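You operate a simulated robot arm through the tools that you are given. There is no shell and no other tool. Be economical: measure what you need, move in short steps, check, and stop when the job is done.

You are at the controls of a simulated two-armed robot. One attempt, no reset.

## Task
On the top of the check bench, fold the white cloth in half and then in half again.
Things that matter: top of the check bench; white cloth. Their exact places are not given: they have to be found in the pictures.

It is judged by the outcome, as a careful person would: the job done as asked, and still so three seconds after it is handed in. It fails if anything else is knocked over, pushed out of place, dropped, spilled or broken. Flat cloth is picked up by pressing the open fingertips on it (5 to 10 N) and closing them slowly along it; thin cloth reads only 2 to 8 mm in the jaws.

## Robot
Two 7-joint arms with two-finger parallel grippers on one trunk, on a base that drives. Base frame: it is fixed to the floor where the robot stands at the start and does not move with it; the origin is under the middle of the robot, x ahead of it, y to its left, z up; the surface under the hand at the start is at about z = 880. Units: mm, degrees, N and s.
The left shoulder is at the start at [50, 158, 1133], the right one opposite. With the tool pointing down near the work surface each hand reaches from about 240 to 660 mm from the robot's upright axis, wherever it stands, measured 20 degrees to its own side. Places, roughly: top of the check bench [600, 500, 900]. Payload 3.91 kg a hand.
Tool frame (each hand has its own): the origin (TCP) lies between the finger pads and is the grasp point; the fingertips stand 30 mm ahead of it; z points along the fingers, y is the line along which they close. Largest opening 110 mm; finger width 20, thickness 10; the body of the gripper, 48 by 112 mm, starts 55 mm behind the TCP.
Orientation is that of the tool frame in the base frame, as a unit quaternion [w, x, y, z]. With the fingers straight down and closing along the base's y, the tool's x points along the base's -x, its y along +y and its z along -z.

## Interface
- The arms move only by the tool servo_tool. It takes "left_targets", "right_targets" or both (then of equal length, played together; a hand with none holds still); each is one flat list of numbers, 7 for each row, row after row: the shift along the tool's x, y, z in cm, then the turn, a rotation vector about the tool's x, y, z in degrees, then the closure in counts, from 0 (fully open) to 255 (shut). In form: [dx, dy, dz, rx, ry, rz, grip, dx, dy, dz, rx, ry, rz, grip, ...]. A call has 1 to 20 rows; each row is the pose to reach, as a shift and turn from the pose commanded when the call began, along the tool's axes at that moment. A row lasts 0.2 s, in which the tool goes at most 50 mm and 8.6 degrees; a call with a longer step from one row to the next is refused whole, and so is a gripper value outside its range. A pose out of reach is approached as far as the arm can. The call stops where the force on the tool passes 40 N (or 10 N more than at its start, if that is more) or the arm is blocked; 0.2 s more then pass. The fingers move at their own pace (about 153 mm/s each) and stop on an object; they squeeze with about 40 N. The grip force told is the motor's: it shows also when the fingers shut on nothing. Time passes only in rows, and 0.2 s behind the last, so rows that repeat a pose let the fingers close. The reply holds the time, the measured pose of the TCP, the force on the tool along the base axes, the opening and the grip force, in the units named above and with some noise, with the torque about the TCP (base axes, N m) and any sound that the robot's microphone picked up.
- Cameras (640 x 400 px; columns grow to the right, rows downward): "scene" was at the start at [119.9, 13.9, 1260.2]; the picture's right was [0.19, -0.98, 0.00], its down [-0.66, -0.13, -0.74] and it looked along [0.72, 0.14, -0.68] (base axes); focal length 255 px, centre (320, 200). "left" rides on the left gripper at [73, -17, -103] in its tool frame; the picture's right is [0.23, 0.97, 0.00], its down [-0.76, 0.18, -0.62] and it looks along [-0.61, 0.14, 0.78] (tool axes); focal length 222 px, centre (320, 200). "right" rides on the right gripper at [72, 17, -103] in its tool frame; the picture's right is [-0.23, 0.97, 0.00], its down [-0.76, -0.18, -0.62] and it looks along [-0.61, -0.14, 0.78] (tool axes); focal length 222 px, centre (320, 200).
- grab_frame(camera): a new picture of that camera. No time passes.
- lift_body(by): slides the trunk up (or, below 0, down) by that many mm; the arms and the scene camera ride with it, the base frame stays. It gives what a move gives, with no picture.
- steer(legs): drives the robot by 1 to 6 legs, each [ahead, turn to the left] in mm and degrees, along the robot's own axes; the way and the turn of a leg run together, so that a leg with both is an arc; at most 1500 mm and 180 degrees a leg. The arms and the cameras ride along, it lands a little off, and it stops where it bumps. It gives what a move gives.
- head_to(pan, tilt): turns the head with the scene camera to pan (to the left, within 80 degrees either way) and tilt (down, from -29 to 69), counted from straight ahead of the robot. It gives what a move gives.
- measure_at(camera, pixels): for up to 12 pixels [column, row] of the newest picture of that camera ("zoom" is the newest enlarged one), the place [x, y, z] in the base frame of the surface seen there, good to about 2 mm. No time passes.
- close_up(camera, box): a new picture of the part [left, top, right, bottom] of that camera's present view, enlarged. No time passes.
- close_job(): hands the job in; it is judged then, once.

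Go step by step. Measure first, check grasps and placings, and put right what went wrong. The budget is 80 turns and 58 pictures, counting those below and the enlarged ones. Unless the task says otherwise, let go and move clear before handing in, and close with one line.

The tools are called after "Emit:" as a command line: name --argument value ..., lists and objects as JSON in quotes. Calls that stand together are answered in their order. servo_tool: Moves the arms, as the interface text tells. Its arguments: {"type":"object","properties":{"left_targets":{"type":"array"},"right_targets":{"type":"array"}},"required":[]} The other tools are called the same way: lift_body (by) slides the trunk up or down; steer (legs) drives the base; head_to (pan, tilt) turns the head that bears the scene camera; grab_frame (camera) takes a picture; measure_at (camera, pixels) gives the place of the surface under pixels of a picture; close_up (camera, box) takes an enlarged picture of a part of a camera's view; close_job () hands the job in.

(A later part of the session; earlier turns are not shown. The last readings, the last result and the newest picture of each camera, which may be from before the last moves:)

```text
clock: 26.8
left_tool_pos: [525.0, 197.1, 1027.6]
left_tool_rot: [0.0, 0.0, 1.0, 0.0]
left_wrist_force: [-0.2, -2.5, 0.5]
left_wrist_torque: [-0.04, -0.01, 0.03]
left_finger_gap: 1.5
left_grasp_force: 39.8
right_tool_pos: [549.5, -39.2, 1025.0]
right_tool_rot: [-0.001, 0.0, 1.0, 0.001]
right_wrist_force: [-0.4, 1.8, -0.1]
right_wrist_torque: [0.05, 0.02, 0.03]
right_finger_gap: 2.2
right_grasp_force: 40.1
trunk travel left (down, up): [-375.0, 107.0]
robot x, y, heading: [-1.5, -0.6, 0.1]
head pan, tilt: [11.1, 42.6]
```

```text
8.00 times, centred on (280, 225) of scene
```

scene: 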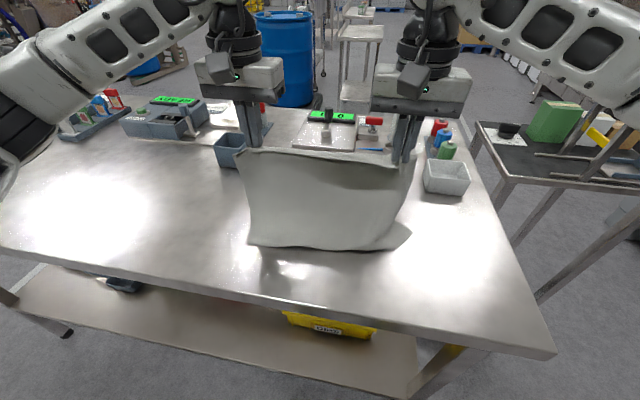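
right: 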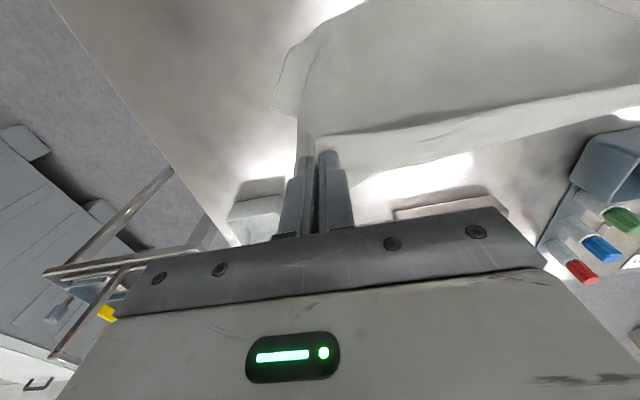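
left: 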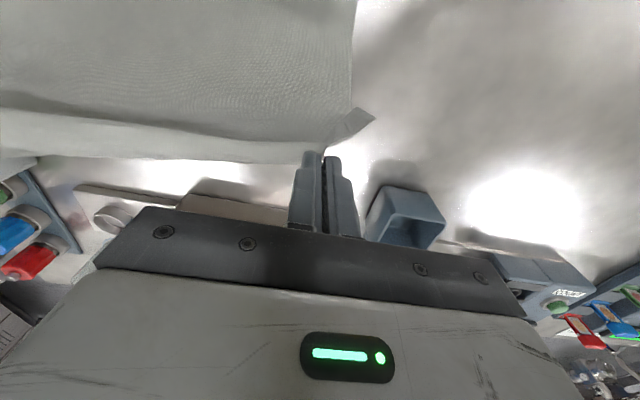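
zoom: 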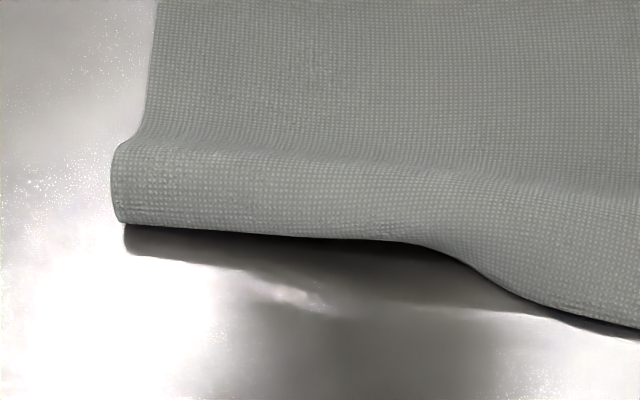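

The left bottom edge has tucked under (bulge at z≈899). I'll lift and back off again, then redo the drag with the left hand higher so its edge unrolls.

Emit:
servo_tool --left_targets '[1.5, 0, -3, 0, 0, 0, 255, 4, 0, -6, 0, 0, 0, 255, 7, 0, -9, 0, 0, 0, 255, 10.5, 0, -12, 0, 0, 0, 255, 14, 0, -14, 0, 0, 0, 255, 17, 0, -14, 0, 0, 0, 255, 17.5, 0, -13.5, 0, 0, 0, 255, 17.5, 0, -13.3, 0, 0, 0, 255, 17.5, 0, -13.3, 0, 0, 0, 255, 14.5, 0, -13.1, 0, 0, 0, 255, 11.5, 0, -12.6, 0, 0, 0, 255, 8.5, 0, -11.6, 0, 0, 0, 255, 6.5, 0, -10.1, 0, 0, 0, 255, 4.5, 0, -8, 0, 0, 0, 255, 4.5, 0, -8, 0, 0, 0, 255]' --right_targets '[1.5, 0, -3, 0, 0, 0, 255, 4, 0, -6, 0, 0, 0, 255, 7, 0, -8.5, 0, 0, 0, 255, 10.5, 0, -11, 0, 0, 0, 255, 14, 0, -11.5, 0, 0, 0, 255, 17.5, 0, -11, 0, 0, 0, 255, 18.4, 0, -10, 0, 0, 0, 255, 18.4, 0, -9.3, 0, 0, 0, 255, 18.4, 0, -9.3, 0, 0, 0, 255, 15.4, 0, -8.8, 0, 0, 0, 255, 12.4, 0, -8.2, 0, 0, 0, 255, 9.4, 0, -7.5, 0, 0, 0, 255, 7.4, 0, -6.7, 0, 0, 0, 255, 5.4, 0, -5.7, 0, 0, 0, 255, 5.4, 0, -5.7, 0, 0, 0, 255]'

Emit:
close_up --camera "scene" --box '[200, 110, 460, 273]'

```text
clock: 30.0
left_tool_pos: [481.4, 196.6, 1108.8]
left_tool_rot: [0.0, -0.001, 1.0, 0.0]
left_wrist_force: [0.4, -0.9, 0.3]
left_wrist_torque: [0.01, -0.03, 0.01]
left_finger_gap: 1.2
left_grasp_force: 39.6
right_tool_pos: [496.4, -39.7, 1081.4]
right_tool_rot: [0.0, 0.0, 1.0, 0.0]
right_wrist_force: [0.0, 1.0, -0.6]
right_wrist_torque: [0.04, -0.03, 0.0]
right_finger_gap: 2.6
right_grasp_force: 40.2
trunk travel left (down, up): [-375.0, 107.0]
robot x, y, heading: [-1.9, 0.8, -0.2]
head pan, tilt: [11.1, 42.6]
```

```text
2.45 times, centred on (330, 192) of scene
```

zoom: 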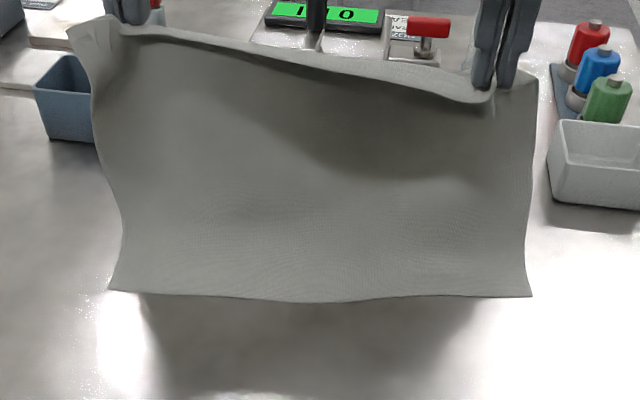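

Now the bottom edge trails flat all the way from (110,290) to (530,296). I'll measure it.

Emit:
measure_at --camera "zoom" --pixels '[[113, 288], [200, 293], [320, 300], [450, 295], [527, 294], [130, 250], [320, 250]]'

```text
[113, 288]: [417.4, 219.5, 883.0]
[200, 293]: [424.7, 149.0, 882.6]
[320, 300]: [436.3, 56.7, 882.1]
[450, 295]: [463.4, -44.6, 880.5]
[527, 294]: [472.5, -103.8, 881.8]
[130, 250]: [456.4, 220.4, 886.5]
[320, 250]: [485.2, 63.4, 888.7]
```

The edge is flat from (417,219) to (472,-104). I'll lay the lower half, keeping the right hand about 40 mm further ahead to match the cloth's turn.

Emit:
servo_tool --left_targets '[-0.9, 0, 1.1, 0, 0, 0, 255, -1.8, 0, 2.2, 0, 0, 0, 255, -2.7, 0, 3.3, 0, 0, 0, 255, -3.6, 0, 4.4, 0, 0, 0, 255, -4.5, 0, 5.5, 0, 0, 0, 255, -5.3, 0, 6.6, 0, 0, 0, 255, -6.0, 0, 7.7, 0, 0, 0, 255, -6.0, 0, 7.7, 0, 0, 0, 255]' --right_targets '[-1.3, 0, 0.6, 0, 0, 0, 255, -2.6, 0, 1.2, 0, 0, 0, 255, -3.9, 0, 2.0, 0, 0, 0, 255, -5.2, 0, 2.8, 0, 0, 0, 255, -6.4, 0, 3.6, 0, 0, 0, 255, -7.5, 0, 4.4, 0, 0, 0, 255, -8.5, 0, 5.1, 0, 0, 0, 255, -8.5, 0, 5.1, 0, 0, 0, 255]'

Emit:
close_up --camera "scene" --box '[200, 110, 460, 273]'

```text
clock: 31.8
left_tool_pos: [540.3, 196.3, 1032.4]
left_tool_rot: [0.001, 0.0, 1.0, 0.0]
left_wrist_force: [1.1, -5.4, -0.9]
left_wrist_torque: [-0.17, -0.06, 0.02]
left_finger_gap: 1.3
left_grasp_force: 40.4
right_tool_pos: [577.8, -39.4, 1029.9]
right_tool_rot: [0.0, 0.0, 1.0, 0.001]
right_wrist_force: [-0.4, 4.3, 0.0]
right_wrist_torque: [0.11, 0.02, 0.06]
right_finger_gap: 2.3
right_grasp_force: 39.9
trunk travel left (down, up): [-375.0, 107.0]
robot x, y, heading: [2.9, -0.1, -0.1]
head pan, tilt: [11.1, 42.6]
```

```text
2.45 times, centred on (330, 192) of scene
```

zoom: 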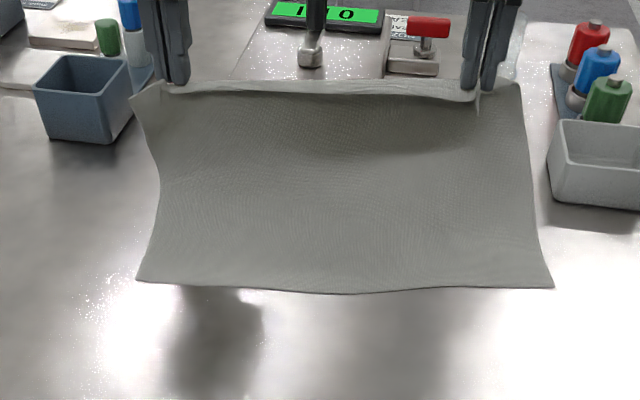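

Emit:
measure_at --camera "zoom" --pixels '[[140, 279], [200, 284], [320, 291], [450, 287], [548, 286], [160, 190], [320, 220], [320, 180], [500, 200], [320, 140]]'

```text
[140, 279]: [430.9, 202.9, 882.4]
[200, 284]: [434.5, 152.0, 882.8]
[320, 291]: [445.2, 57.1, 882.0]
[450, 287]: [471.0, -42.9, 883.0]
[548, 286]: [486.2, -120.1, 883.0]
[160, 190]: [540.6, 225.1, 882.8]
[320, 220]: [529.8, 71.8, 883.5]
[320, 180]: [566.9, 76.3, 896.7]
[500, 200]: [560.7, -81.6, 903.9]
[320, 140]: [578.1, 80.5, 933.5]
```

The lower half is now flat, with its edge from (431,203) to (486,-120). I'll bring the held edge back in an arc toward the robot, shifting about 36 mm to the right to match the turn.

Emit:
servo_tool --left_targets '[0.9, -0.4, 0.4, 0, 0, 0, 255, 1.8, -0.8, 1, 0, 0, 0, 255, 3.8, -1.6, 2.4, 0, 0, 0, 255, 5.5, -2.3, 4, 0, 0, 0, 255, 6.8, -2.8, 5.6, 0, 0, 0, 255, 7.8, -3.2, 7.4, 0, 0, 0, 255, 8.3, -3.4, 9.2, 0, 0, 0, 255, 8.4, -3.5, 11.3, 0, 0, 0, 255, 8.4, -3.5, 11.3, 0, 0, 0, 255]' --right_targets '[0.9, -0.4, 0.4, 0, 0, 0, 255, 1.8, -0.9, 1, 0, 0, 0, 255, 3.8, -1.8, 2.4, 0, 0, 0, 255, 5.5, -2.5, 4, 0, 0, 0, 255, 6.8, -3.1, 5.6, 0, 0, 0, 255, 7.8, -3.6, 7.4, 0, 0, 0, 255, 8.3, -3.8, 9.2, 0, 0, 0, 255, 8.4, -3.9, 11.1, 0, 0, 0, 255, 8.4, -3.9, 11.1, 0, 0, 0, 255]'

Emit:
close_up --camera "scene" --box '[200, 110, 460, 273]'

Emit:
grab_frame --camera "left"

Emit:
grab_frame --camera "right"

```text
clock: 33.8
left_tool_pos: [458.8, 161.4, 916.2]
left_tool_rot: [0.0, 0.0, 1.0, -0.001]
left_wrist_force: [1.8, -11.2, 1.6]
left_wrist_torque: [-0.35, -0.05, 0.05]
left_finger_gap: 1.3
left_grasp_force: 39.7
right_tool_pos: [496.2, -80.2, 919.9]
right_tool_rot: [0.0, 0.0, 1.0, 0.002]
right_wrist_force: [-2.9, 11.1, -0.6]
right_wrist_torque: [0.36, 0.08, 0.06]
right_finger_gap: 2.6
right_grasp_force: 40.0
trunk travel left (down, up): [-375.0, 107.0]
robot x, y, heading: [-5.9, 0.2, 0.2]
head pan, tilt: [11.1, 42.6]
```

```text
2.45 times, centred on (330, 192) of scene
```

zoom: 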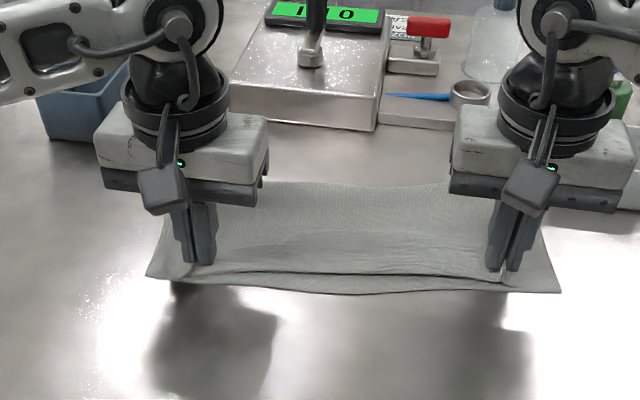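

```text
25 pictures are left
```

left: 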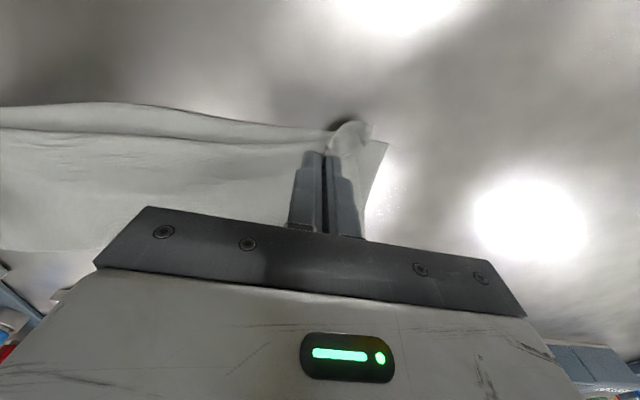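

```text
24 pictures are left
```

right: 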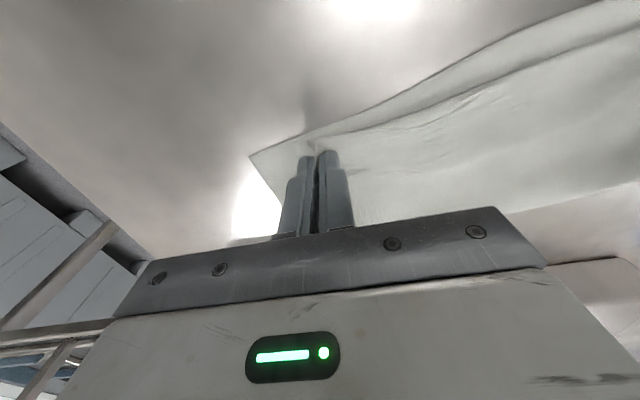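

The fold in half looks good: the held edge lies along the lower edge, hem forward. I'll ease the tension, open the fingers slightly, and rise straight up.

Emit:
servo_tool --left_targets '[0, -0.2, 0, 0, 0, 0, 255, 0, -0.4, 0.1, 0, 0, 0, 255, 0, -0.4, 0.1, 0, 0, 0, 240, 0, -0.4, 0.1, 0, 0, 0, 225, 0, -0.4, 0.1, 0, 0, 0, 210, 0, -0.4, 0, 0, 0, 0, 200, 0, -0.4, -1, 0, 0, 0, 200, 0, -0.4, -3, 0, 0, 0, 200, 0, -0.4, -7, 0, 0, 0, 200, 0, -0.4, -11, 0, 0, 0, 200]' --right_targets '[0, 0.2, 0.2, 0, 0, 0, 255, 0, 0.4, 0.4, 0, 0, 0, 255, 0, 0.4, 0.4, 0, 0, 0, 240, 0, 0.4, 0.4, 0, 0, 0, 225, 0, 0.4, 0.4, 0, 0, 0, 210, 0, 0.4, 0.3, 0, 0, 0, 200, 0, 0.4, -1, 0, 0, 0, 200, 0, 0.4, -3, 0, 0, 0, 200, 0, 0.4, -7, 0, 0, 0, 200, 0, 0.4, -11, 0, 0, 0, 200]'

Emit:
grab_frame --camera "scene"

```text
clock: 36.0
left_tool_pos: [454.5, 156.1, 1029.3]
left_tool_rot: [0.0, -0.001, 1.0, 0.0]
left_wrist_force: [0.0, -0.3, 0.6]
left_wrist_torque: [0.01, -0.04, 0.04]
left_finger_gap: 23.9
left_grasp_force: 0.1
right_tool_pos: [495.1, -76.4, 1031.9]
right_tool_rot: [0.0, 0.0, 1.0, 0.0]
right_wrist_force: [-0.9, -1.0, -0.5]
right_wrist_torque: [-0.02, -0.03, -0.03]
right_finger_gap: 23.7
right_grasp_force: 0.0
trunk travel left (down, up): [-375.0, 107.0]
robot x, y, heading: [0.3, -1.5, 0.1]
head pan, tilt: [11.1, 42.6]
```

```text
23 pictures are left
```

scene: 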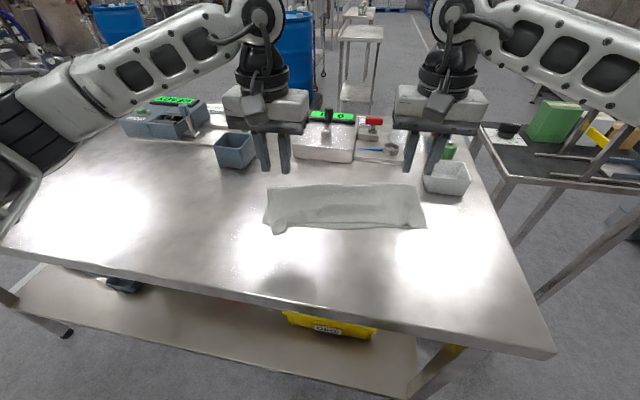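

The first fold has settled well as a doubled strip, roughly 330 × 120 mm. Next the left hand will fold the right end over to the left, so I'll move the right hand clear and measure the strip.

Emit:
servo_tool --right_targets '[2.5, -2.5, -0.5, 0, 0, 0, 200, 5, -5, -1, 0, 0, 0, 200, 7.5, -7.5, -1.5, 0, 0, 0, 200, 10, -10, -2, 0, 0, 0, 200, 12.5, -13, -2.5, 0, 0, 0, 200, 15, -16, -3, 0, 0, 0, 200, 17, -19, -3, 0, 0, 0, 200]'

Emit:
close_up --camera "scene" --box '[230, 140, 480, 290]'

```text
clock: 37.6
left_tool_pos: [454.5, 156.3, 1028.9]
left_tool_rot: [0.0, -0.001, 1.0, 0.0]
left_wrist_force: [-0.3, -0.3, 0.7]
left_wrist_torque: [-0.02, 0.02, -0.04]
left_finger_gap: 24.0
left_grasp_force: 0.0
right_tool_pos: [321.6, -264.7, 1058.7]
right_tool_rot: [0.0, 0.0, 1.0, 0.0]
right_wrist_force: [-0.4, -0.9, 0.4]
right_wrist_torque: [0.02, 0.0, -0.02]
right_finger_gap: 23.8
right_grasp_force: 0.1
trunk travel left (down, up): [-375.0, 107.0]
robot x, y, heading: [-2.6, 3.4, 0.3]
head pan, tilt: [11.1, 42.6]
```

```text
2.56 times, centred on (355, 215) of scene
```

zoom: 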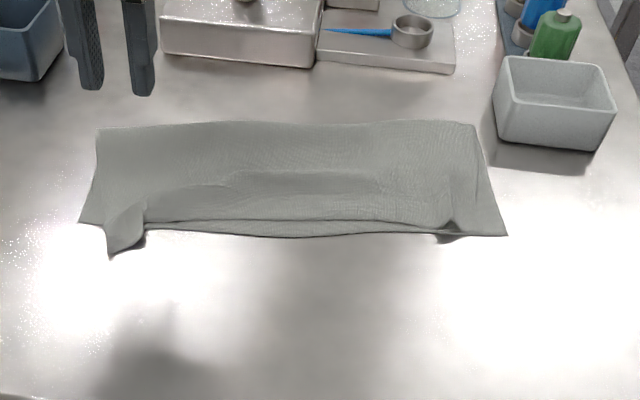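

The strip is neat apart from a small crumpled ear at (125,235), which will be covered. I'll measure the strip's outline.

Emit:
measure_at --camera "zoom" --pixels '[[505, 234], [474, 126], [490, 180], [460, 180], [440, 238], [82, 221], [100, 131], [112, 252], [125, 225], [290, 232], [290, 124], [508, 140]]'

```text
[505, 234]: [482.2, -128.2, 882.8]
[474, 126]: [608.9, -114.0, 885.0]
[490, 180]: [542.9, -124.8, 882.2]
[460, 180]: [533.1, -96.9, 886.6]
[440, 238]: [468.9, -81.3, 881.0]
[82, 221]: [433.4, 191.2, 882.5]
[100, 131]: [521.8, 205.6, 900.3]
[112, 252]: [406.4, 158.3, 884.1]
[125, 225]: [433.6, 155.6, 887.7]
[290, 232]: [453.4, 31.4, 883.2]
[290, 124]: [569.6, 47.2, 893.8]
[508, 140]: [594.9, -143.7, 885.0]
```

The right end runs from (482,-128) to (609,-114). I'll move the left hand over its middle so the outer finger comes down just beyond the edge and the inner one presses both layers.

Emit:
servo_tool --left_targets '[-1.2, -3.3, 0, 0, 0, 0, 190, -2.4, -6.6, 0, 0, 0, 0, 175, -3.6, -9.9, 0, 0, 0, 0, 162, -4.8, -13.2, 0, 0, 0, 0, 162, -6, -16.5, 0, 0, 0, 0, 162, -7.2, -19.8, 1, 0, 0, 0, 162, -8.4, -23.1, 3, 0, 0, 0, 162, -9.5, -26.4, 6, 0, 0, 0, 162, -9.5, -26.4, 9, 0, 0, 0, 162, -9.5, -26.4, 9.5, 0, 0, 0, 162, -9.5, -26.4, 9.5, 0, 0, 0, 162]'

Emit:
grab_frame --camera "left"

Emit:
grab_frame --camera "scene"

```text
clock: 40.0
left_tool_pos: [544.2, -92.3, 936.8]
left_tool_rot: [0.001, -0.001, 1.0, 0.0]
left_wrist_force: [0.4, -0.7, 0.6]
left_wrist_torque: [-0.01, 0.04, -0.02]
left_finger_gap: 40.2
left_grasp_force: 0.0
left hand out of reach, approached as far as the arm can: row 8, 9, 10, 11
right_tool_pos: [321.7, -263.8, 1058.5]
right_tool_rot: [0.0, 0.0, 1.0, 0.001]
right_wrist_force: [0.0, -0.5, 1.1]
right_wrist_torque: [0.0, 0.0, 0.05]
right_finger_gap: 23.8
right_grasp_force: 0.1
trunk travel left (down, up): [-375.0, 107.0]
robot x, y, heading: [-1.4, -1.7, 0.1]
head pan, tilt: [11.1, 42.6]
```

```text
21 pictures are left
```

left: 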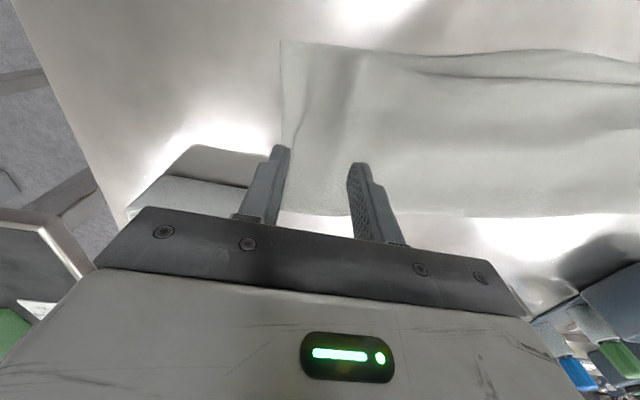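

```text
20 pictures are left
```

scene: 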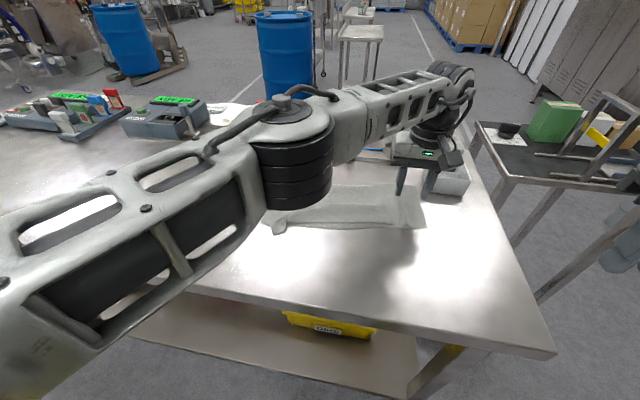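

The left arm is at its reach limit there (544,-92). I'll raise and retract it, then turn the base 20° to the right to bring that end into its range.

Emit:
servo_tool --left_targets '[0, 0.5, -3.5, 0, 0, 0, 162, 1, 2, -7, 0, 0, 0, 162, 3, 5, -10, 0, 0, 0, 162, 5, 8, -12, 0, 0, 0, 162, 7, 11, -12, 0, 0, 0, 162, 9, 14, -12, 0, 0, 0, 162, 11, 17, -12, 0, 0, 0, 162]'

Emit:
steer --legs '[[0, -20]]'

Emit:
grab_frame --camera "scene"

```text
clock: 41.6
left_tool_pos: [434.5, 80.3, 1056.5]
left_tool_rot: [0.0, -0.001, 1.0, 0.0]
left_wrist_force: [-0.4, 1.6, 0.7]
left_wrist_torque: [-0.01, -0.02, 0.01]
left_finger_gap: 40.3
left_grasp_force: 0.0
right_tool_pos: [322.1, -262.8, 1059.0]
right_tool_rot: [0.0, 0.0, 1.0, 0.0]
right_wrist_force: [0.0, -0.8, 0.9]
right_wrist_torque: [-0.03, 0.0, -0.04]
right_finger_gap: 23.8
right_grasp_force: 0.0
trunk travel left (down, up): [-375.0, 107.0]
robot x, y, heading: [2.1, -4.1, -0.4]
head pan, tilt: [11.1, 42.6]
```

```text
clock: 43.1
left_tool_pos: [436.5, -73.7, 1055.9]
left_tool_rot: [0.001, 0.174, 0.985, 0.0]
left_wrist_force: [-0.9, -0.1, 0.7]
left_wrist_torque: [0.01, 0.0, 0.01]
left_finger_gap: 39.8
left_grasp_force: 0.2
right_tool_pos: [212.8, -358.4, 1059.5]
right_tool_rot: [0.001, 0.175, 0.985, 0.001]
right_wrist_force: [0.3, 0.0, -0.4]
right_wrist_torque: [-0.01, 0.02, 0.01]
right_finger_gap: 23.7
right_grasp_force: 0.0
trunk travel left (down, up): [-375.0, 107.0]
robot x, y, heading: [2.4, -0.1, -19.6]
head pan, tilt: [11.1, 42.6]
```

```text
19 pictures are left
```

scene: 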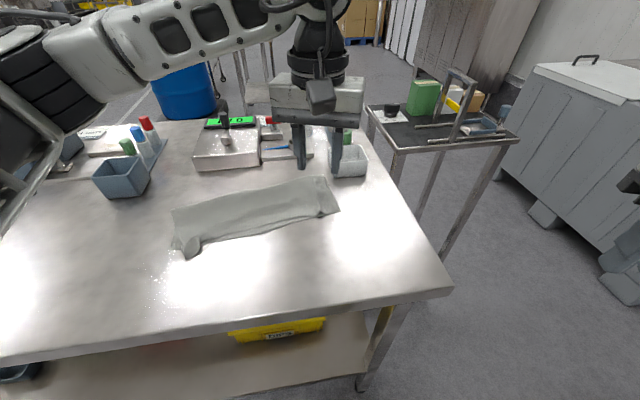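

The turn worked (heading -19.6°). I'll bring the left hand over the strip's right end, yawed to close along the strip's length, and stop just above it.

Emit:
servo_tool --left_targets '[-2.5, 0.1, 0, 0, 0, -7, 162, -5, 0.2, 1, 0, 0, -14, 162, -7.5, 0.3, 3, 0, 0, -21, 162, -10, 0.4, 6, 0, 0, -28, 162, -11.3, 0.4, 9, 0, 0, -28, 162, -11.3, 0.4, 11.5, 0, 0, -28, 162, -11.3, 0.4, 12, 0, 0, -28, 162, -11.3, 0.4, 12, 0, 0, -28, 162]'

Emit:
grab_frame --camera "left"

```text
clock: 44.9
left_tool_pos: [542.9, -106.0, 936.7]
left_tool_rot: [-0.001, -0.072, 0.997, 0.0]
left_wrist_force: [-0.1, -0.2, -0.3]
left_wrist_torque: [0.01, 0.0, 0.02]
left_finger_gap: 40.1
left_grasp_force: 0.2
right_tool_pos: [213.5, -357.8, 1058.2]
right_tool_rot: [0.001, 0.175, 0.985, 0.001]
right_wrist_force: [-0.1, -0.4, 0.0]
right_wrist_torque: [0.0, -0.04, 0.02]
right_finger_gap: 23.7
right_grasp_force: 0.1
trunk travel left (down, up): [-375.0, 107.0]
robot x, y, heading: [-0.3, -3.5, -20.0]
head pan, tilt: [11.1, 42.6]
```

```text
18 pictures are left
```

left: 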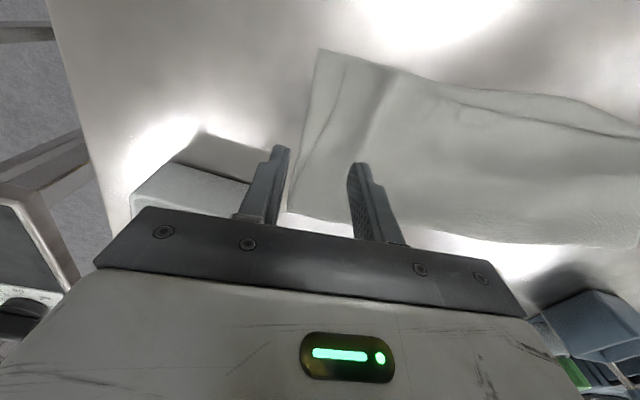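

Emit:
measure_at --camera "left" --pixels '[[321, 52], [303, 130], [292, 185], [290, 210], [320, 150], [335, 190], [280, 155], [362, 170], [180, 180], [340, 70], [380, 75]]'

Emit:
close_up --camera "left" --box '[240, 30, 480, 180]'

```text
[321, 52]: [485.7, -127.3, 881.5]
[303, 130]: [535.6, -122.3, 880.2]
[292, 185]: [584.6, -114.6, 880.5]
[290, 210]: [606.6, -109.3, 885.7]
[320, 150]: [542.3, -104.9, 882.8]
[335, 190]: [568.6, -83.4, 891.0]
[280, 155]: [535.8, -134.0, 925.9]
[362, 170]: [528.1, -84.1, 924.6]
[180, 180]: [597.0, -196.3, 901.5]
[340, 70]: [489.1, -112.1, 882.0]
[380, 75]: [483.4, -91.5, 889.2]
```

```text
2.67 times, centred on (360, 105) of left
```

zoom: 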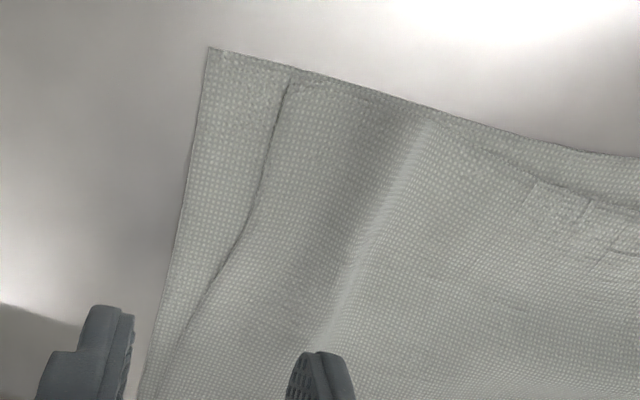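

The top layer is inset about 8 mm at the grip line and the outer finger clears the edge at y≈-122, as wanted. I'll shift 6 mm toward the folded side and press down.

Emit:
servo_tool --left_targets '[-0.6, 0, 0.8, 0, 0, 0, 162, -0.6, 0, 1.6, 0, 0, 0, 162, -0.6, 0, 2.2, 0, 0, 0, 162, -0.6, 0, 2.4, 0, 0, 0, 162, -0.6, 0, 2.4, 0, 0, 0, 162]'

```text
clock: 46.1
left_tool_pos: [550.7, -106.6, 913.2]
left_tool_rot: [0.0, -0.07, 0.998, -0.001]
left_wrist_force: [0.4, 0.6, 0.1]
left_wrist_torque: [0.02, 0.02, -0.01]
left_finger_gap: 40.4
left_grasp_force: 0.2
right_tool_pos: [212.6, -357.8, 1058.8]
right_tool_rot: [0.0, 0.173, 0.985, 0.0]
right_wrist_force: [-0.5, 0.1, -0.9]
right_wrist_torque: [0.01, -0.01, 0.01]
right_finger_gap: 23.9
right_grasp_force: 0.0
trunk travel left (down, up): [-375.0, 107.0]
robot x, y, heading: [-3.0, 2.8, -19.9]
head pan, tilt: [11.1, 42.6]
```

Emit:
servo_tool --left_targets '[0, 0, 0.12, 0, 0, 0, 162, 0, 0, 0.24, 0, 0, 0, 162, 0, 0, 0.24, 0, 0, 0, 162]'

```text
clock: 46.9
left_tool_pos: [549.4, -107.4, 912.5]
left_tool_rot: [0.002, -0.07, 0.998, -0.001]
left_wrist_force: [3.1, 0.3, 13.2]
left_wrist_torque: [0.25, 0.0, -0.1]
left_finger_gap: 39.9
left_grasp_force: 0.1
right_tool_pos: [212.1, -358.7, 1058.8]
right_tool_rot: [0.001, 0.174, 0.985, 0.001]
right_wrist_force: [-0.4, -0.3, -0.2]
right_wrist_torque: [0.0, -0.01, 0.02]
right_finger_gap: 23.8
right_grasp_force: 0.0
trunk travel left (down, up): [-375.0, 107.0]
robot x, y, heading: [0.8, 4.7, -19.9]
head pan, tilt: [11.1, 42.6]
```

It's pressing at 13 N, nearly all on the inner finger (the torque agrees). I'll close slowly.

Emit:
servo_tool --left_targets '[0, 0, 0, 0, 0, 0, 168, 0, 0, 0, 0, 0, 0, 174, 0, 0, 0, 0, 0, 0, 180, 0, 0, 0, 0, 0, 0, 186, 0, 0, 0, 0, 0, 0, 192, 0, 0, 0, 0, 0, 0, 198, 0, 0, 0, 0, 0, 0, 204, 0, 0, 0, 0, 0, 0, 210, 0, 0, 0, 0, 0, 0, 216, 0, 0, 0, 0, 0, 0, 222, 0, 0, 0, 0, 0, 0, 228, 0, 0, 0, 0, 0, 0, 234, 0, 0, 0, 0, 0, 0, 240, 0, 0, 0, 0, 0, 0, 246, 0, 0, 0, 0, 0, 0, 252, 0, 0, 0, 0, 0, 0, 255, 0, 0, 0, 0, 0, 0, 255]'

Emit:
close_up --camera "left" --box '[240, 30, 480, 180]'

```text
clock: 50.5
left_tool_pos: [547.9, -106.6, 912.9]
left_tool_rot: [0.001, -0.07, 0.998, 0.0]
left_wrist_force: [2.0, 1.3, 22.0]
left_wrist_torque: [0.08, -0.09, -0.03]
left_finger_gap: 1.7
left_grasp_force: 39.9
right_tool_pos: [211.7, -357.6, 1060.1]
right_tool_rot: [0.001, 0.173, 0.985, 0.001]
right_wrist_force: [-0.2, 0.4, 0.3]
right_wrist_torque: [-0.02, 0.03, 0.0]
right_finger_gap: 23.6
right_grasp_force: 0.1
trunk travel left (down, up): [-375.0, 107.0]
robot x, y, heading: [-0.6, -2.0, -19.9]
head pan, tilt: [11.1, 42.6]
```

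```text
2.67 times, centred on (360, 105) of left
```

zoom: 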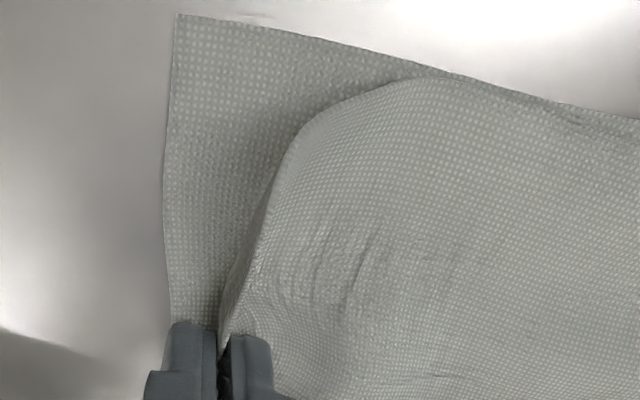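

The jaws read 1.7 mm and the picture shows only the top layer gathered, with the lower layer still flat. I'll release gently, then try closer to the folded edge, where both layers are joined, with both fingers on the cloth.

Emit:
servo_tool --left_targets '[0, 0, 0, 0, 0, 0, 240, 0, 0, 0, 0, 0, 0, 220, 0, 0, 0, 0, 0, 0, 200, 0, 0, 0, 0, 0, 0, 180, 0, 0, 0, 0, 0, 0, 165, 0, 0, -0.5, 0, 0, 0, 165, 0, 0, -2.5, 0, 0, 0, 165, 0, 0, -2.5, 0, 0, 0, 165]'

Emit:
grab_frame --camera "left"

```text
clock: 52.3
left_tool_pos: [551.2, -105.0, 934.5]
left_tool_rot: [0.0, -0.073, 0.997, 0.001]
left_wrist_force: [0.2, 0.5, 0.6]
left_wrist_torque: [0.02, 0.01, 0.0]
left_finger_gap: 39.0
left_grasp_force: 0.2
right_tool_pos: [212.9, -358.2, 1058.0]
right_tool_rot: [0.0, 0.173, 0.985, 0.002]
right_wrist_force: [0.6, -0.1, -1.1]
right_wrist_torque: [-0.01, -0.02, 0.01]
right_finger_gap: 24.0
right_grasp_force: 0.0
trunk travel left (down, up): [-375.0, 107.0]
robot x, y, heading: [-1.0, 3.8, -20.0]
head pan, tilt: [11.1, 42.6]
```

```text
15 pictures are left
```

left: 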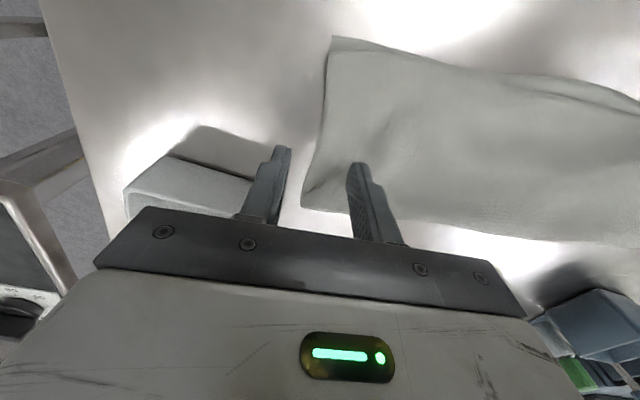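

Releasing spread the top layer so the layers are now flush. I'll measure the end edge and the folded edge.

Emit:
measure_at --camera "left" --pixels '[[335, 42], [322, 110], [308, 185], [306, 206], [400, 222], [340, 150], [390, 160], [440, 70]]'

```text
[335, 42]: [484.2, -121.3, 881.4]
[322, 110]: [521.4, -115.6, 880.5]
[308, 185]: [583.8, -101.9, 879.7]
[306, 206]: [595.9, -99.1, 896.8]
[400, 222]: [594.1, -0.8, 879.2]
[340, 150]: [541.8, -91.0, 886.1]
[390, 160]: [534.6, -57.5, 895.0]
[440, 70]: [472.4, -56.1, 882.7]
```

I'll grip at x≈580 near the folded edge, with both fingers on the doubled cloth, pressing to about 10 N.

Emit:
servo_tool --left_targets '[-1.7, 1.5, 0, 0, 0, 0, 162, -3.4, 3.0, 0, 0, 0, 0, 162, -3.4, 3.0, 1, 0, 0, 0, 162, -3.4, 3.0, 1.8, 0, 0, 0, 162, -3.4, 3.0, 2.1, 0, 0, 0, 162, -3.4, 3.0, 2.1, 0, 0, 0, 162]'

```text
clock: 53.7
left_tool_pos: [580.6, -70.8, 914.1]
left_tool_rot: [0.001, -0.072, 0.997, 0.0]
left_wrist_force: [0.1, -0.2, 3.4]
left_wrist_torque: [-0.03, -0.01, -0.02]
left_finger_gap: 40.5
left_grasp_force: 0.1
right_tool_pos: [213.5, -358.4, 1059.3]
right_tool_rot: [0.0, 0.173, 0.985, 0.001]
right_wrist_force: [0.1, -0.8, -0.1]
right_wrist_torque: [0.02, -0.02, 0.02]
right_finger_gap: 23.8
right_grasp_force: 0.1
trunk travel left (down, up): [-375.0, 107.0]
robot x, y, heading: [-0.5, -1.0, -20.0]
head pan, tilt: [11.1, 42.6]
```

Emit:
servo_tool --left_targets '[0, 0, 0.08, 0, 0, 0, 162, 0, 0, 0.16, 0, 0, 0, 162, 0, 0, 0.16, 0, 0, 0, 168, 0, 0, 0.16, 0, 0, 0, 174, 0, 0, 0.16, 0, 0, 0, 180, 0, 0, 0.16, 0, 0, 0, 186, 0, 0, 0.16, 0, 0, 0, 192, 0, 0, 0.16, 0, 0, 0, 198, 0, 0, 0.16, 0, 0, 0, 204, 0, 0, 0.16, 0, 0, 0, 210, 0, 0, 0.16, 0, 0, 0, 216, 0, 0, 0.16, 0, 0, 0, 222, 0, 0, 0.16, 0, 0, 0, 228, 0, 0, 0.16, 0, 0, 0, 234, 0, 0, 0.16, 0, 0, 0, 240, 0, 0, 0.16, 0, 0, 0, 248, 0, 0, 0.16, 0, 0, 0, 255, 0, 0, 0.16, 0, 0, 0, 255]'

Emit:
grab_frame --camera "left"

```text
clock: 57.5
left_tool_pos: [578.5, -73.1, 912.9]
left_tool_rot: [0.001, -0.071, 0.997, -0.001]
left_wrist_force: [0.1, -1.8, 10.1]
left_wrist_torque: [-0.09, 0.1, -0.03]
left_finger_gap: 2.5
left_grasp_force: 39.7
right_tool_pos: [212.4, -358.2, 1059.3]
right_tool_rot: [0.001, 0.174, 0.985, 0.001]
right_wrist_force: [0.4, -0.2, 0.5]
right_wrist_torque: [-0.04, -0.01, -0.01]
right_finger_gap: 23.7
right_grasp_force: 0.1
trunk travel left (down, up): [-375.0, 107.0]
robot x, y, heading: [1.9, 1.7, -19.8]
head pan, tilt: [11.1, 42.6]
```

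```text
14 pictures are left
```

left: 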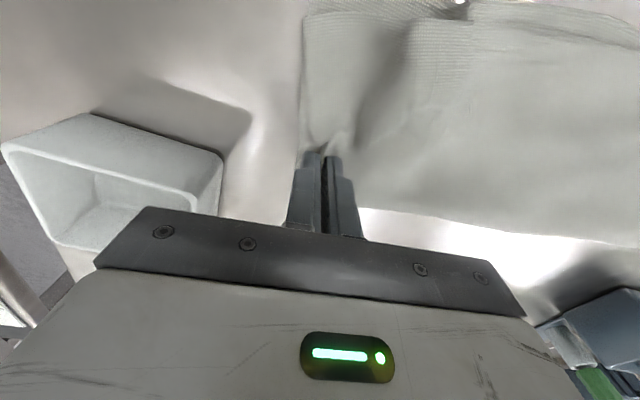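

The gap is 2.5 mm, more than the 1.2–1.7 mm this hand reads on a single gathered layer, so it may hold both. I'll lift about 8 cm to test.

Emit:
servo_tool --left_targets '[0, 0.3, -2, 0, 0, 0, 255, 0, 1, -4, 0, 0, 0, 255, 0, 1.8, -6, 0, 0, 0, 255, 0, 2.8, -8, 0, 0, 0, 255, 0, 2.8, -8, 0, 0, 0, 255]'

Emit:
close_up --camera "scene" --box '[150, 130, 390, 280]'

```text
clock: 58.7
left_tool_pos: [577.2, -45.6, 994.3]
left_tool_rot: [0.0, -0.07, 0.998, 0.001]
left_wrist_force: [0.7, 0.5, 1.0]
left_wrist_torque: [-0.01, 0.03, -0.01]
left_finger_gap: 2.5
left_grasp_force: 39.4
right_tool_pos: [212.0, -357.7, 1058.9]
right_tool_rot: [0.0, 0.173, 0.985, 0.002]
right_wrist_force: [0.5, 0.4, 0.4]
right_wrist_torque: [0.0, 0.02, 0.03]
right_finger_gap: 23.7
right_grasp_force: 0.1
trunk travel left (down, up): [-375.0, 107.0]
robot x, y, heading: [4.3, -0.7, -20.2]
head pan, tilt: [11.1, 42.6]
```

```text
2.67 times, centred on (270, 205) of scene
```

zoom: 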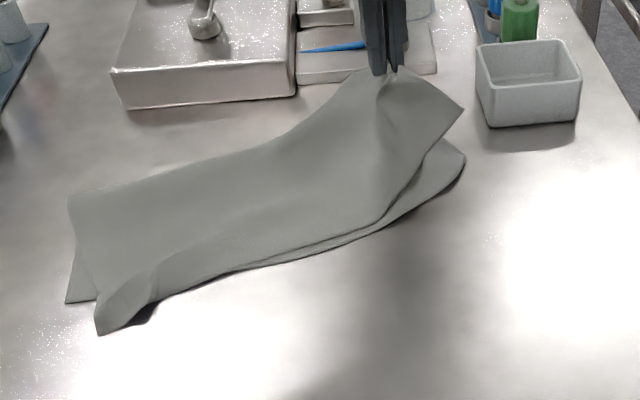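

The whole end lifts together with both layers, the lower one just drooping a little at (460,165). I'll carry it over to the left in an arc, tilting the fingers to point right, and pause above the left end.

Emit:
servo_tool --left_targets '[0.24, 1.85, -1.6, 0, 0, 0, 255, 0.56, 3.91, -2.8, 4, 0, 0, 255, 0.84, 6.18, -3.8, 8, 0, 0, 255, 1.1, 8.64, -4.4, 14, 0, 0, 255, 1.36, 11.1, -4.6, 20, 0, 0, 255, 1.62, 13.56, -4.2, 26, 0, 0, 255, 1.88, 16.0, -3.2, 32, 0, 0, 255, 2.13, 18.5, -1.6, 38, 0, 0, 255, 2.42, 20.7, 0.6, 43, 0, 0, 255, 2.73, 22.8, 3.0, 46, 0, 0, 255, 2.73, 22.8, 3.0, 46, 0, 0, 255]'

Emit:
close_up --camera "scene" --box '[100, 120, 420, 320]'

```text
clock: 61.1
left_tool_pos: [516.5, 174.9, 961.1]
left_tool_rot: [0.029, -0.065, 0.918, -0.391]
left_wrist_force: [0.4, -0.2, 0.6]
left_wrist_torque: [0.05, 0.03, 0.02]
left_finger_gap: 2.5
left_grasp_force: 40.1
right_tool_pos: [212.3, -357.7, 1058.5]
right_tool_rot: [0.001, 0.174, 0.985, 0.001]
right_wrist_force: [0.1, 0.6, -0.1]
right_wrist_torque: [0.01, 0.01, -0.01]
right_finger_gap: 23.7
right_grasp_force: 0.0
trunk travel left (down, up): [-375.0, 107.0]
robot x, y, heading: [-2.6, -1.9, -20.0]
head pan, tilt: [11.1, 42.6]
```

```text
2.00 times, centred on (260, 220) of scene
```

zoom: 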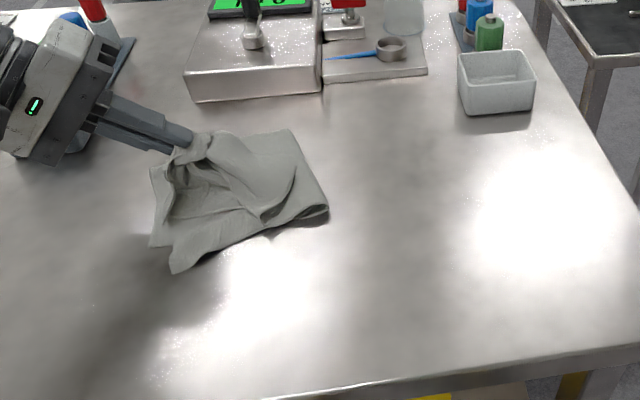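

The stack is folded over, with only its near corner lagging around (280,200). I'll finish lowering the held corner onto the left end.

Emit:
servo_tool --left_targets '[0.2, 1.7, 0.55, 0, 0, 0, 255, 0.4, 3.3, 1.1, 0, 0, 0, 255, 0.55, 4.6, 1.55, 0, 0, 0, 255, 0.58, 5.0, 1.69, 0, 0, 0, 255, 0.58, 5.0, 1.69, 0, 0, 0, 255]'

Emit:
close_up --camera "scene" --box '[140, 150, 300, 250]'

```text
clock: 62.3
left_tool_pos: [507.7, 196.8, 914.8]
left_tool_rot: [0.03, -0.064, 0.917, -0.391]
left_wrist_force: [0.1, -2.5, 14.9]
left_wrist_torque: [-0.31, -0.03, 0.0]
left_finger_gap: 2.2
left_grasp_force: 40.2
right_tool_pos: [212.2, -357.8, 1059.8]
right_tool_rot: [0.001, 0.173, 0.985, 0.002]
right_wrist_force: [0.0, -1.1, 0.3]
right_wrist_torque: [-0.01, 0.03, 0.0]
right_finger_gap: 23.8
right_grasp_force: 0.0
trunk travel left (down, up): [-375.0, 107.0]
robot x, y, heading: [1.9, 3.5, -19.8]
head pan, tilt: [11.1, 42.6]
```

```text
4.00 times, centred on (220, 200) of scene
```

zoom: 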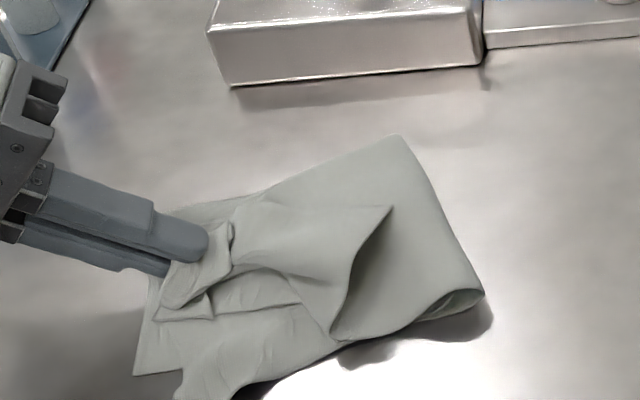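

The held corner is placed (15 N contact), but a flap with its tip at zoom (390,208) lags toward the right. I'll open slightly while rising, back out along the fingers, and then tidy that flap.

Emit:
servo_tool --left_targets '[0, -0.4, -0.4, 0, 0, 0, 240, 0, -0.7, -0.7, 0, 0, 0, 225, 0, -0.8, -0.8, 0, 0, 0, 215, 0, -0.8, -2, 0, 0, 0, 215, 0, -0.8, -5, 0, 0, 0, 215, 0, -3, -8, 0, 0, 0, 215, 0, -6, -10, 0, 0, 0, 215, 0, -6, -10, 0, 0, 0, 215]'

Emit:
close_up --camera "scene" --box '[140, 150, 300, 250]'

```text
clock: 64.1
left_tool_pos: [502.1, 226.4, 1026.8]
left_tool_rot: [0.028, -0.065, 0.918, -0.389]
left_wrist_force: [-0.2, -0.1, -0.9]
left_wrist_torque: [0.01, 0.02, 0.0]
left_finger_gap: 17.3
left_grasp_force: 0.2
right_tool_pos: [213.5, -357.7, 1059.3]
right_tool_rot: [0.0, 0.174, 0.985, 0.0]
right_wrist_force: [-0.2, 0.0, 0.1]
right_wrist_torque: [0.0, 0.03, -0.02]
right_finger_gap: 23.8
right_grasp_force: 0.1
trunk travel left (down, up): [-375.0, 107.0]
robot x, y, heading: [-1.4, -3.1, -19.9]
head pan, tilt: [11.1, 42.6]
```

```text
4.00 times, centred on (220, 200) of scene
```

zoom: 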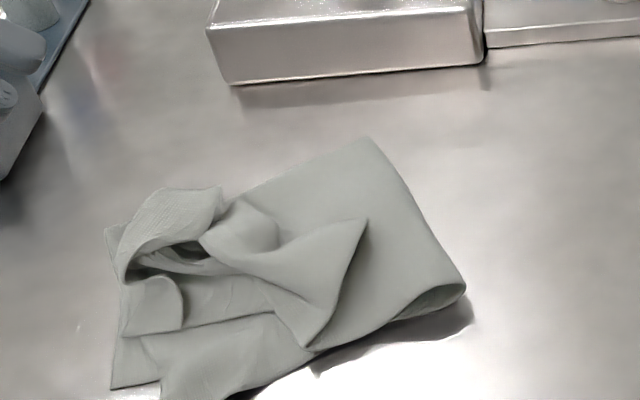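

The stack is roughly quartered, but one layer's corner is flipped back with its tip at (365,220), and there's a curl at (190,195). I'll measure these so I can pull the flap over to the left.

Emit:
measure_at --camera "zoom" --pixels '[[358, 224], [310, 343], [320, 270], [215, 245], [190, 195], [130, 275], [180, 325], [114, 386], [108, 232], [370, 142], [462, 287], [200, 390]]'

```text
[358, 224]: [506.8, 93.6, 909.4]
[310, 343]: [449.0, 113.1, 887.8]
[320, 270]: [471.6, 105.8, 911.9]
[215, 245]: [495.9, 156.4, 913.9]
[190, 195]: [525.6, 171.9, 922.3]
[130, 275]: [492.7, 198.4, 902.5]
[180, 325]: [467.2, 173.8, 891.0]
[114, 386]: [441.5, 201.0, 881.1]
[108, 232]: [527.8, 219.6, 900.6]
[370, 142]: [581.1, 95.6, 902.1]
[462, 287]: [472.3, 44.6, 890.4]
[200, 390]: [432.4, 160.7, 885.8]
```

The flap's tip is at (507,94) and should unfold to about (449,175). I'll straighten the hand and hover with the jaws straddling the flap's free edge near the tip.

Emit:
servo_tool --left_targets '[0.4, -0.5, 2, -7.7, 0, 0, 215, 0.8, -1, 4, -15.4, 0, 0, 200, 1.2, -1.6, 6.3, -23, 0, 0, 185, 1.6, -2.1, 8.6, -30.7, 0, 0, 170, 2, -2.6, 10.8, -38.4, 0, 0, 162, 2.3, -3.1, 12.8, -46, 0, 0, 162, 2.3, -3.1, 12.8, -46, 0, 0, 162]'

Emit:
grab_frame --camera "left"

```text
clock: 65.7
left_tool_pos: [495.0, 111.2, 962.1]
left_tool_rot: [0.0, -0.071, 0.997, 0.001]
left_wrist_force: [1.4, -0.9, 0.1]
left_wrist_torque: [-0.04, 0.01, -0.01]
left_finger_gap: 40.1
left_grasp_force: 0.1
right_tool_pos: [213.0, -358.1, 1059.4]
right_tool_rot: [0.0, 0.174, 0.985, 0.001]
right_wrist_force: [0.2, -0.8, 0.1]
right_wrist_torque: [0.0, -0.04, 0.01]
right_finger_gap: 23.5
right_grasp_force: 0.1
trunk travel left (down, up): [-375.0, 107.0]
robot x, y, heading: [-3.0, 1.9, -20.1]
head pan, tilt: [11.1, 42.6]
```

```text
9 pictures are left
```

left: 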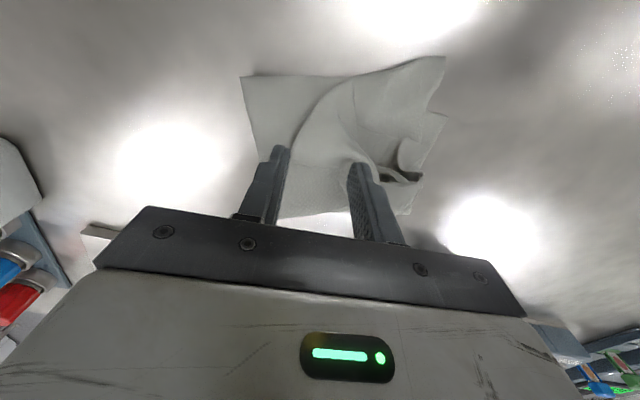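

The flap's free edge curves from (350,80) to about (288,150), just beside the right-hand finger. I'll check heights around it.

Emit:
measure_at --camera "left" --pixels '[[292, 146], [302, 125], [315, 140], [335, 160], [285, 135], [260, 130], [340, 120]]'

```text
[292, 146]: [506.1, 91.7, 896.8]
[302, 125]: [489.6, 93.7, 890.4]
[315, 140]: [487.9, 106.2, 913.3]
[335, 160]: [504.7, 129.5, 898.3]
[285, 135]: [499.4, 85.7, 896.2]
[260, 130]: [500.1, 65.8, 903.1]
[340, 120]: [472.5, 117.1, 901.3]
```

The flap crests at z≈913 over a puffy stack at about 897–903, with its edge at y≈93. I'll open a little wider, lower until the tips sit beside the flap, and close slowly.

Emit:
servo_tool --left_targets '[0, 0, 1, 0, 0, 0, 140, 0, 0, 2, 0, 0, 0, 140, 0, 0, 3, 0, 0, 0, 140, 0, 0, 3.7, 0, 0, 0, 140, 0, 0, 4.1, 0, 0, 0, 140, 0, 0, 4.1, 0, 0, 0, 150, 0, 0, 4.1, 0, 0, 0, 160, 0, 0, 4.1, 0, 0, 0, 170, 0, 0, 4.1, 0, 0, 0, 180, 0, 0, 4.1, 0, 0, 0, 190, 0, 0, 4.1, 0, 0, 0, 200, 0, 0, 4.1, 0, 0, 0, 210, 0, 0, 4.1, 0, 0, 0, 220, 0, 0, 4.1, 0, 0, 0, 230, 0, 0, 4.1, 0, 0, 0, 240, 0, 0, 4.1, 0, 0, 0, 250, 0, 0, 4.1, 0, 0, 0, 255, 0, 0, 4.1, 0, 0, 0, 255]'

```text
clock: 69.5
left_tool_pos: [495.8, 111.0, 919.7]
left_tool_rot: [0.0, -0.071, 0.997, 0.0]
left_wrist_force: [0.5, 0.2, 0.8]
left_wrist_torque: [-0.03, -0.02, 0.03]
left_finger_gap: 2.3
left_grasp_force: 40.0
right_tool_pos: [212.9, -357.3, 1059.5]
right_tool_rot: [0.0, 0.174, 0.985, 0.001]
right_wrist_force: [-0.1, -0.2, 0.1]
right_wrist_torque: [0.01, 0.01, -0.01]
right_finger_gap: 23.8
right_grasp_force: 0.1
trunk travel left (down, up): [-375.0, 107.0]
robot x, y, heading: [-0.1, 0.0, -20.2]
head pan, tilt: [11.1, 42.6]
```

The jaws closed on cloth (2.3 mm). I'll lift 5 cm and look at what came up.

Emit:
servo_tool --left_targets '[0.2, 0.5, -1.7, 0, 0, 0, 255, 0.6, 1.2, -3.4, 0, 0, 0, 255, 1.0, 2, -5, 0, 0, 0, 255, 1.0, 2, -5, 0, 0, 0, 255]'

Emit:
close_up --camera "scene" --box '[140, 150, 300, 250]'

```text
clock: 70.5
left_tool_pos: [484.9, 130.5, 969.1]
left_tool_rot: [0.0, -0.07, 0.998, 0.0]
left_wrist_force: [0.7, 0.1, 0.0]
left_wrist_torque: [-0.03, -0.01, 0.01]
left_finger_gap: 2.2
left_grasp_force: 39.7
right_tool_pos: [211.4, -356.8, 1059.0]
right_tool_rot: [0.0, 0.173, 0.985, 0.001]
right_wrist_force: [1.3, 0.5, -0.1]
right_wrist_torque: [0.0, 0.01, -0.02]
right_finger_gap: 23.6
right_grasp_force: 0.0
trunk travel left (down, up): [-375.0, 107.0]
robot x, y, heading: [-0.5, -0.9, -19.8]
head pan, tilt: [11.1, 42.6]
```

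```text
4.00 times, centred on (220, 200) of scene
```

zoom: 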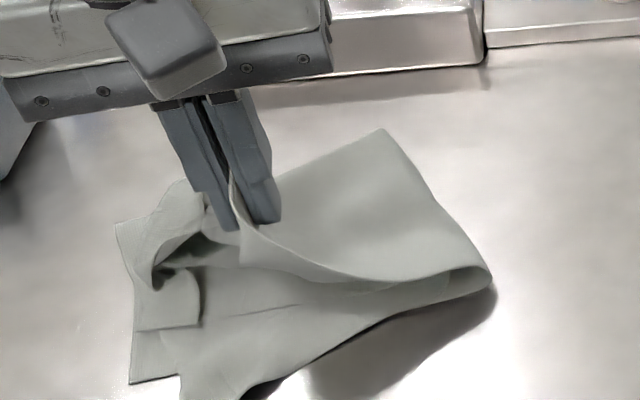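

The flap has lifted cleanly. I'll carry it to the near-left corner while tilting the fingers, and set it down.

Emit:
servo_tool --left_targets '[0.5, 1.5, -0.8, 8, 0, 0, 255, 1.0, 3.0, -0.5, 16, 0, 0, 255, 1.5, 4.5, 0.6, 24, 0, 0, 255, 1.9, 5.9, 2.2, 32, 0, 0, 255, 2.2, 6.9, 3.7, 40, 0, 0, 255, 2.3, 7.3, 4.8, 40, 0, 0, 255, 2.3, 7.3, 5.0, 40, 0, 0, 255]'

Emit:
close_up --camera "scene" --box '[140, 150, 300, 250]'

```text
clock: 72.1
left_tool_pos: [450.0, 198.3, 919.6]
left_tool_rot: [0.024, -0.067, 0.938, -0.341]
left_wrist_force: [0.5, -0.2, 0.2]
left_wrist_torque: [0.07, 0.04, 0.0]
left_finger_gap: 1.9
left_grasp_force: 40.3
right_tool_pos: [213.9, -357.8, 1058.6]
right_tool_rot: [0.0, 0.174, 0.985, 0.001]
right_wrist_force: [0.2, 0.1, 0.0]
right_wrist_torque: [-0.01, 0.01, 0.0]
right_finger_gap: 23.6
right_grasp_force: 0.1
trunk travel left (down, up): [-375.0, 107.0]
robot x, y, heading: [0.1, 4.0, -19.9]
head pan, tilt: [11.1, 42.6]
```

```text
4.00 times, centred on (220, 200) of scene
```

zoom: 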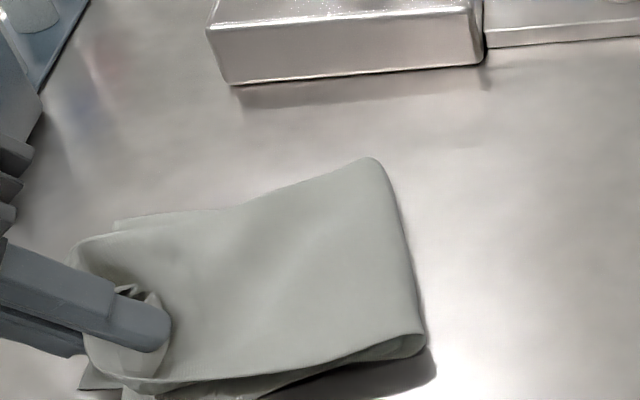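

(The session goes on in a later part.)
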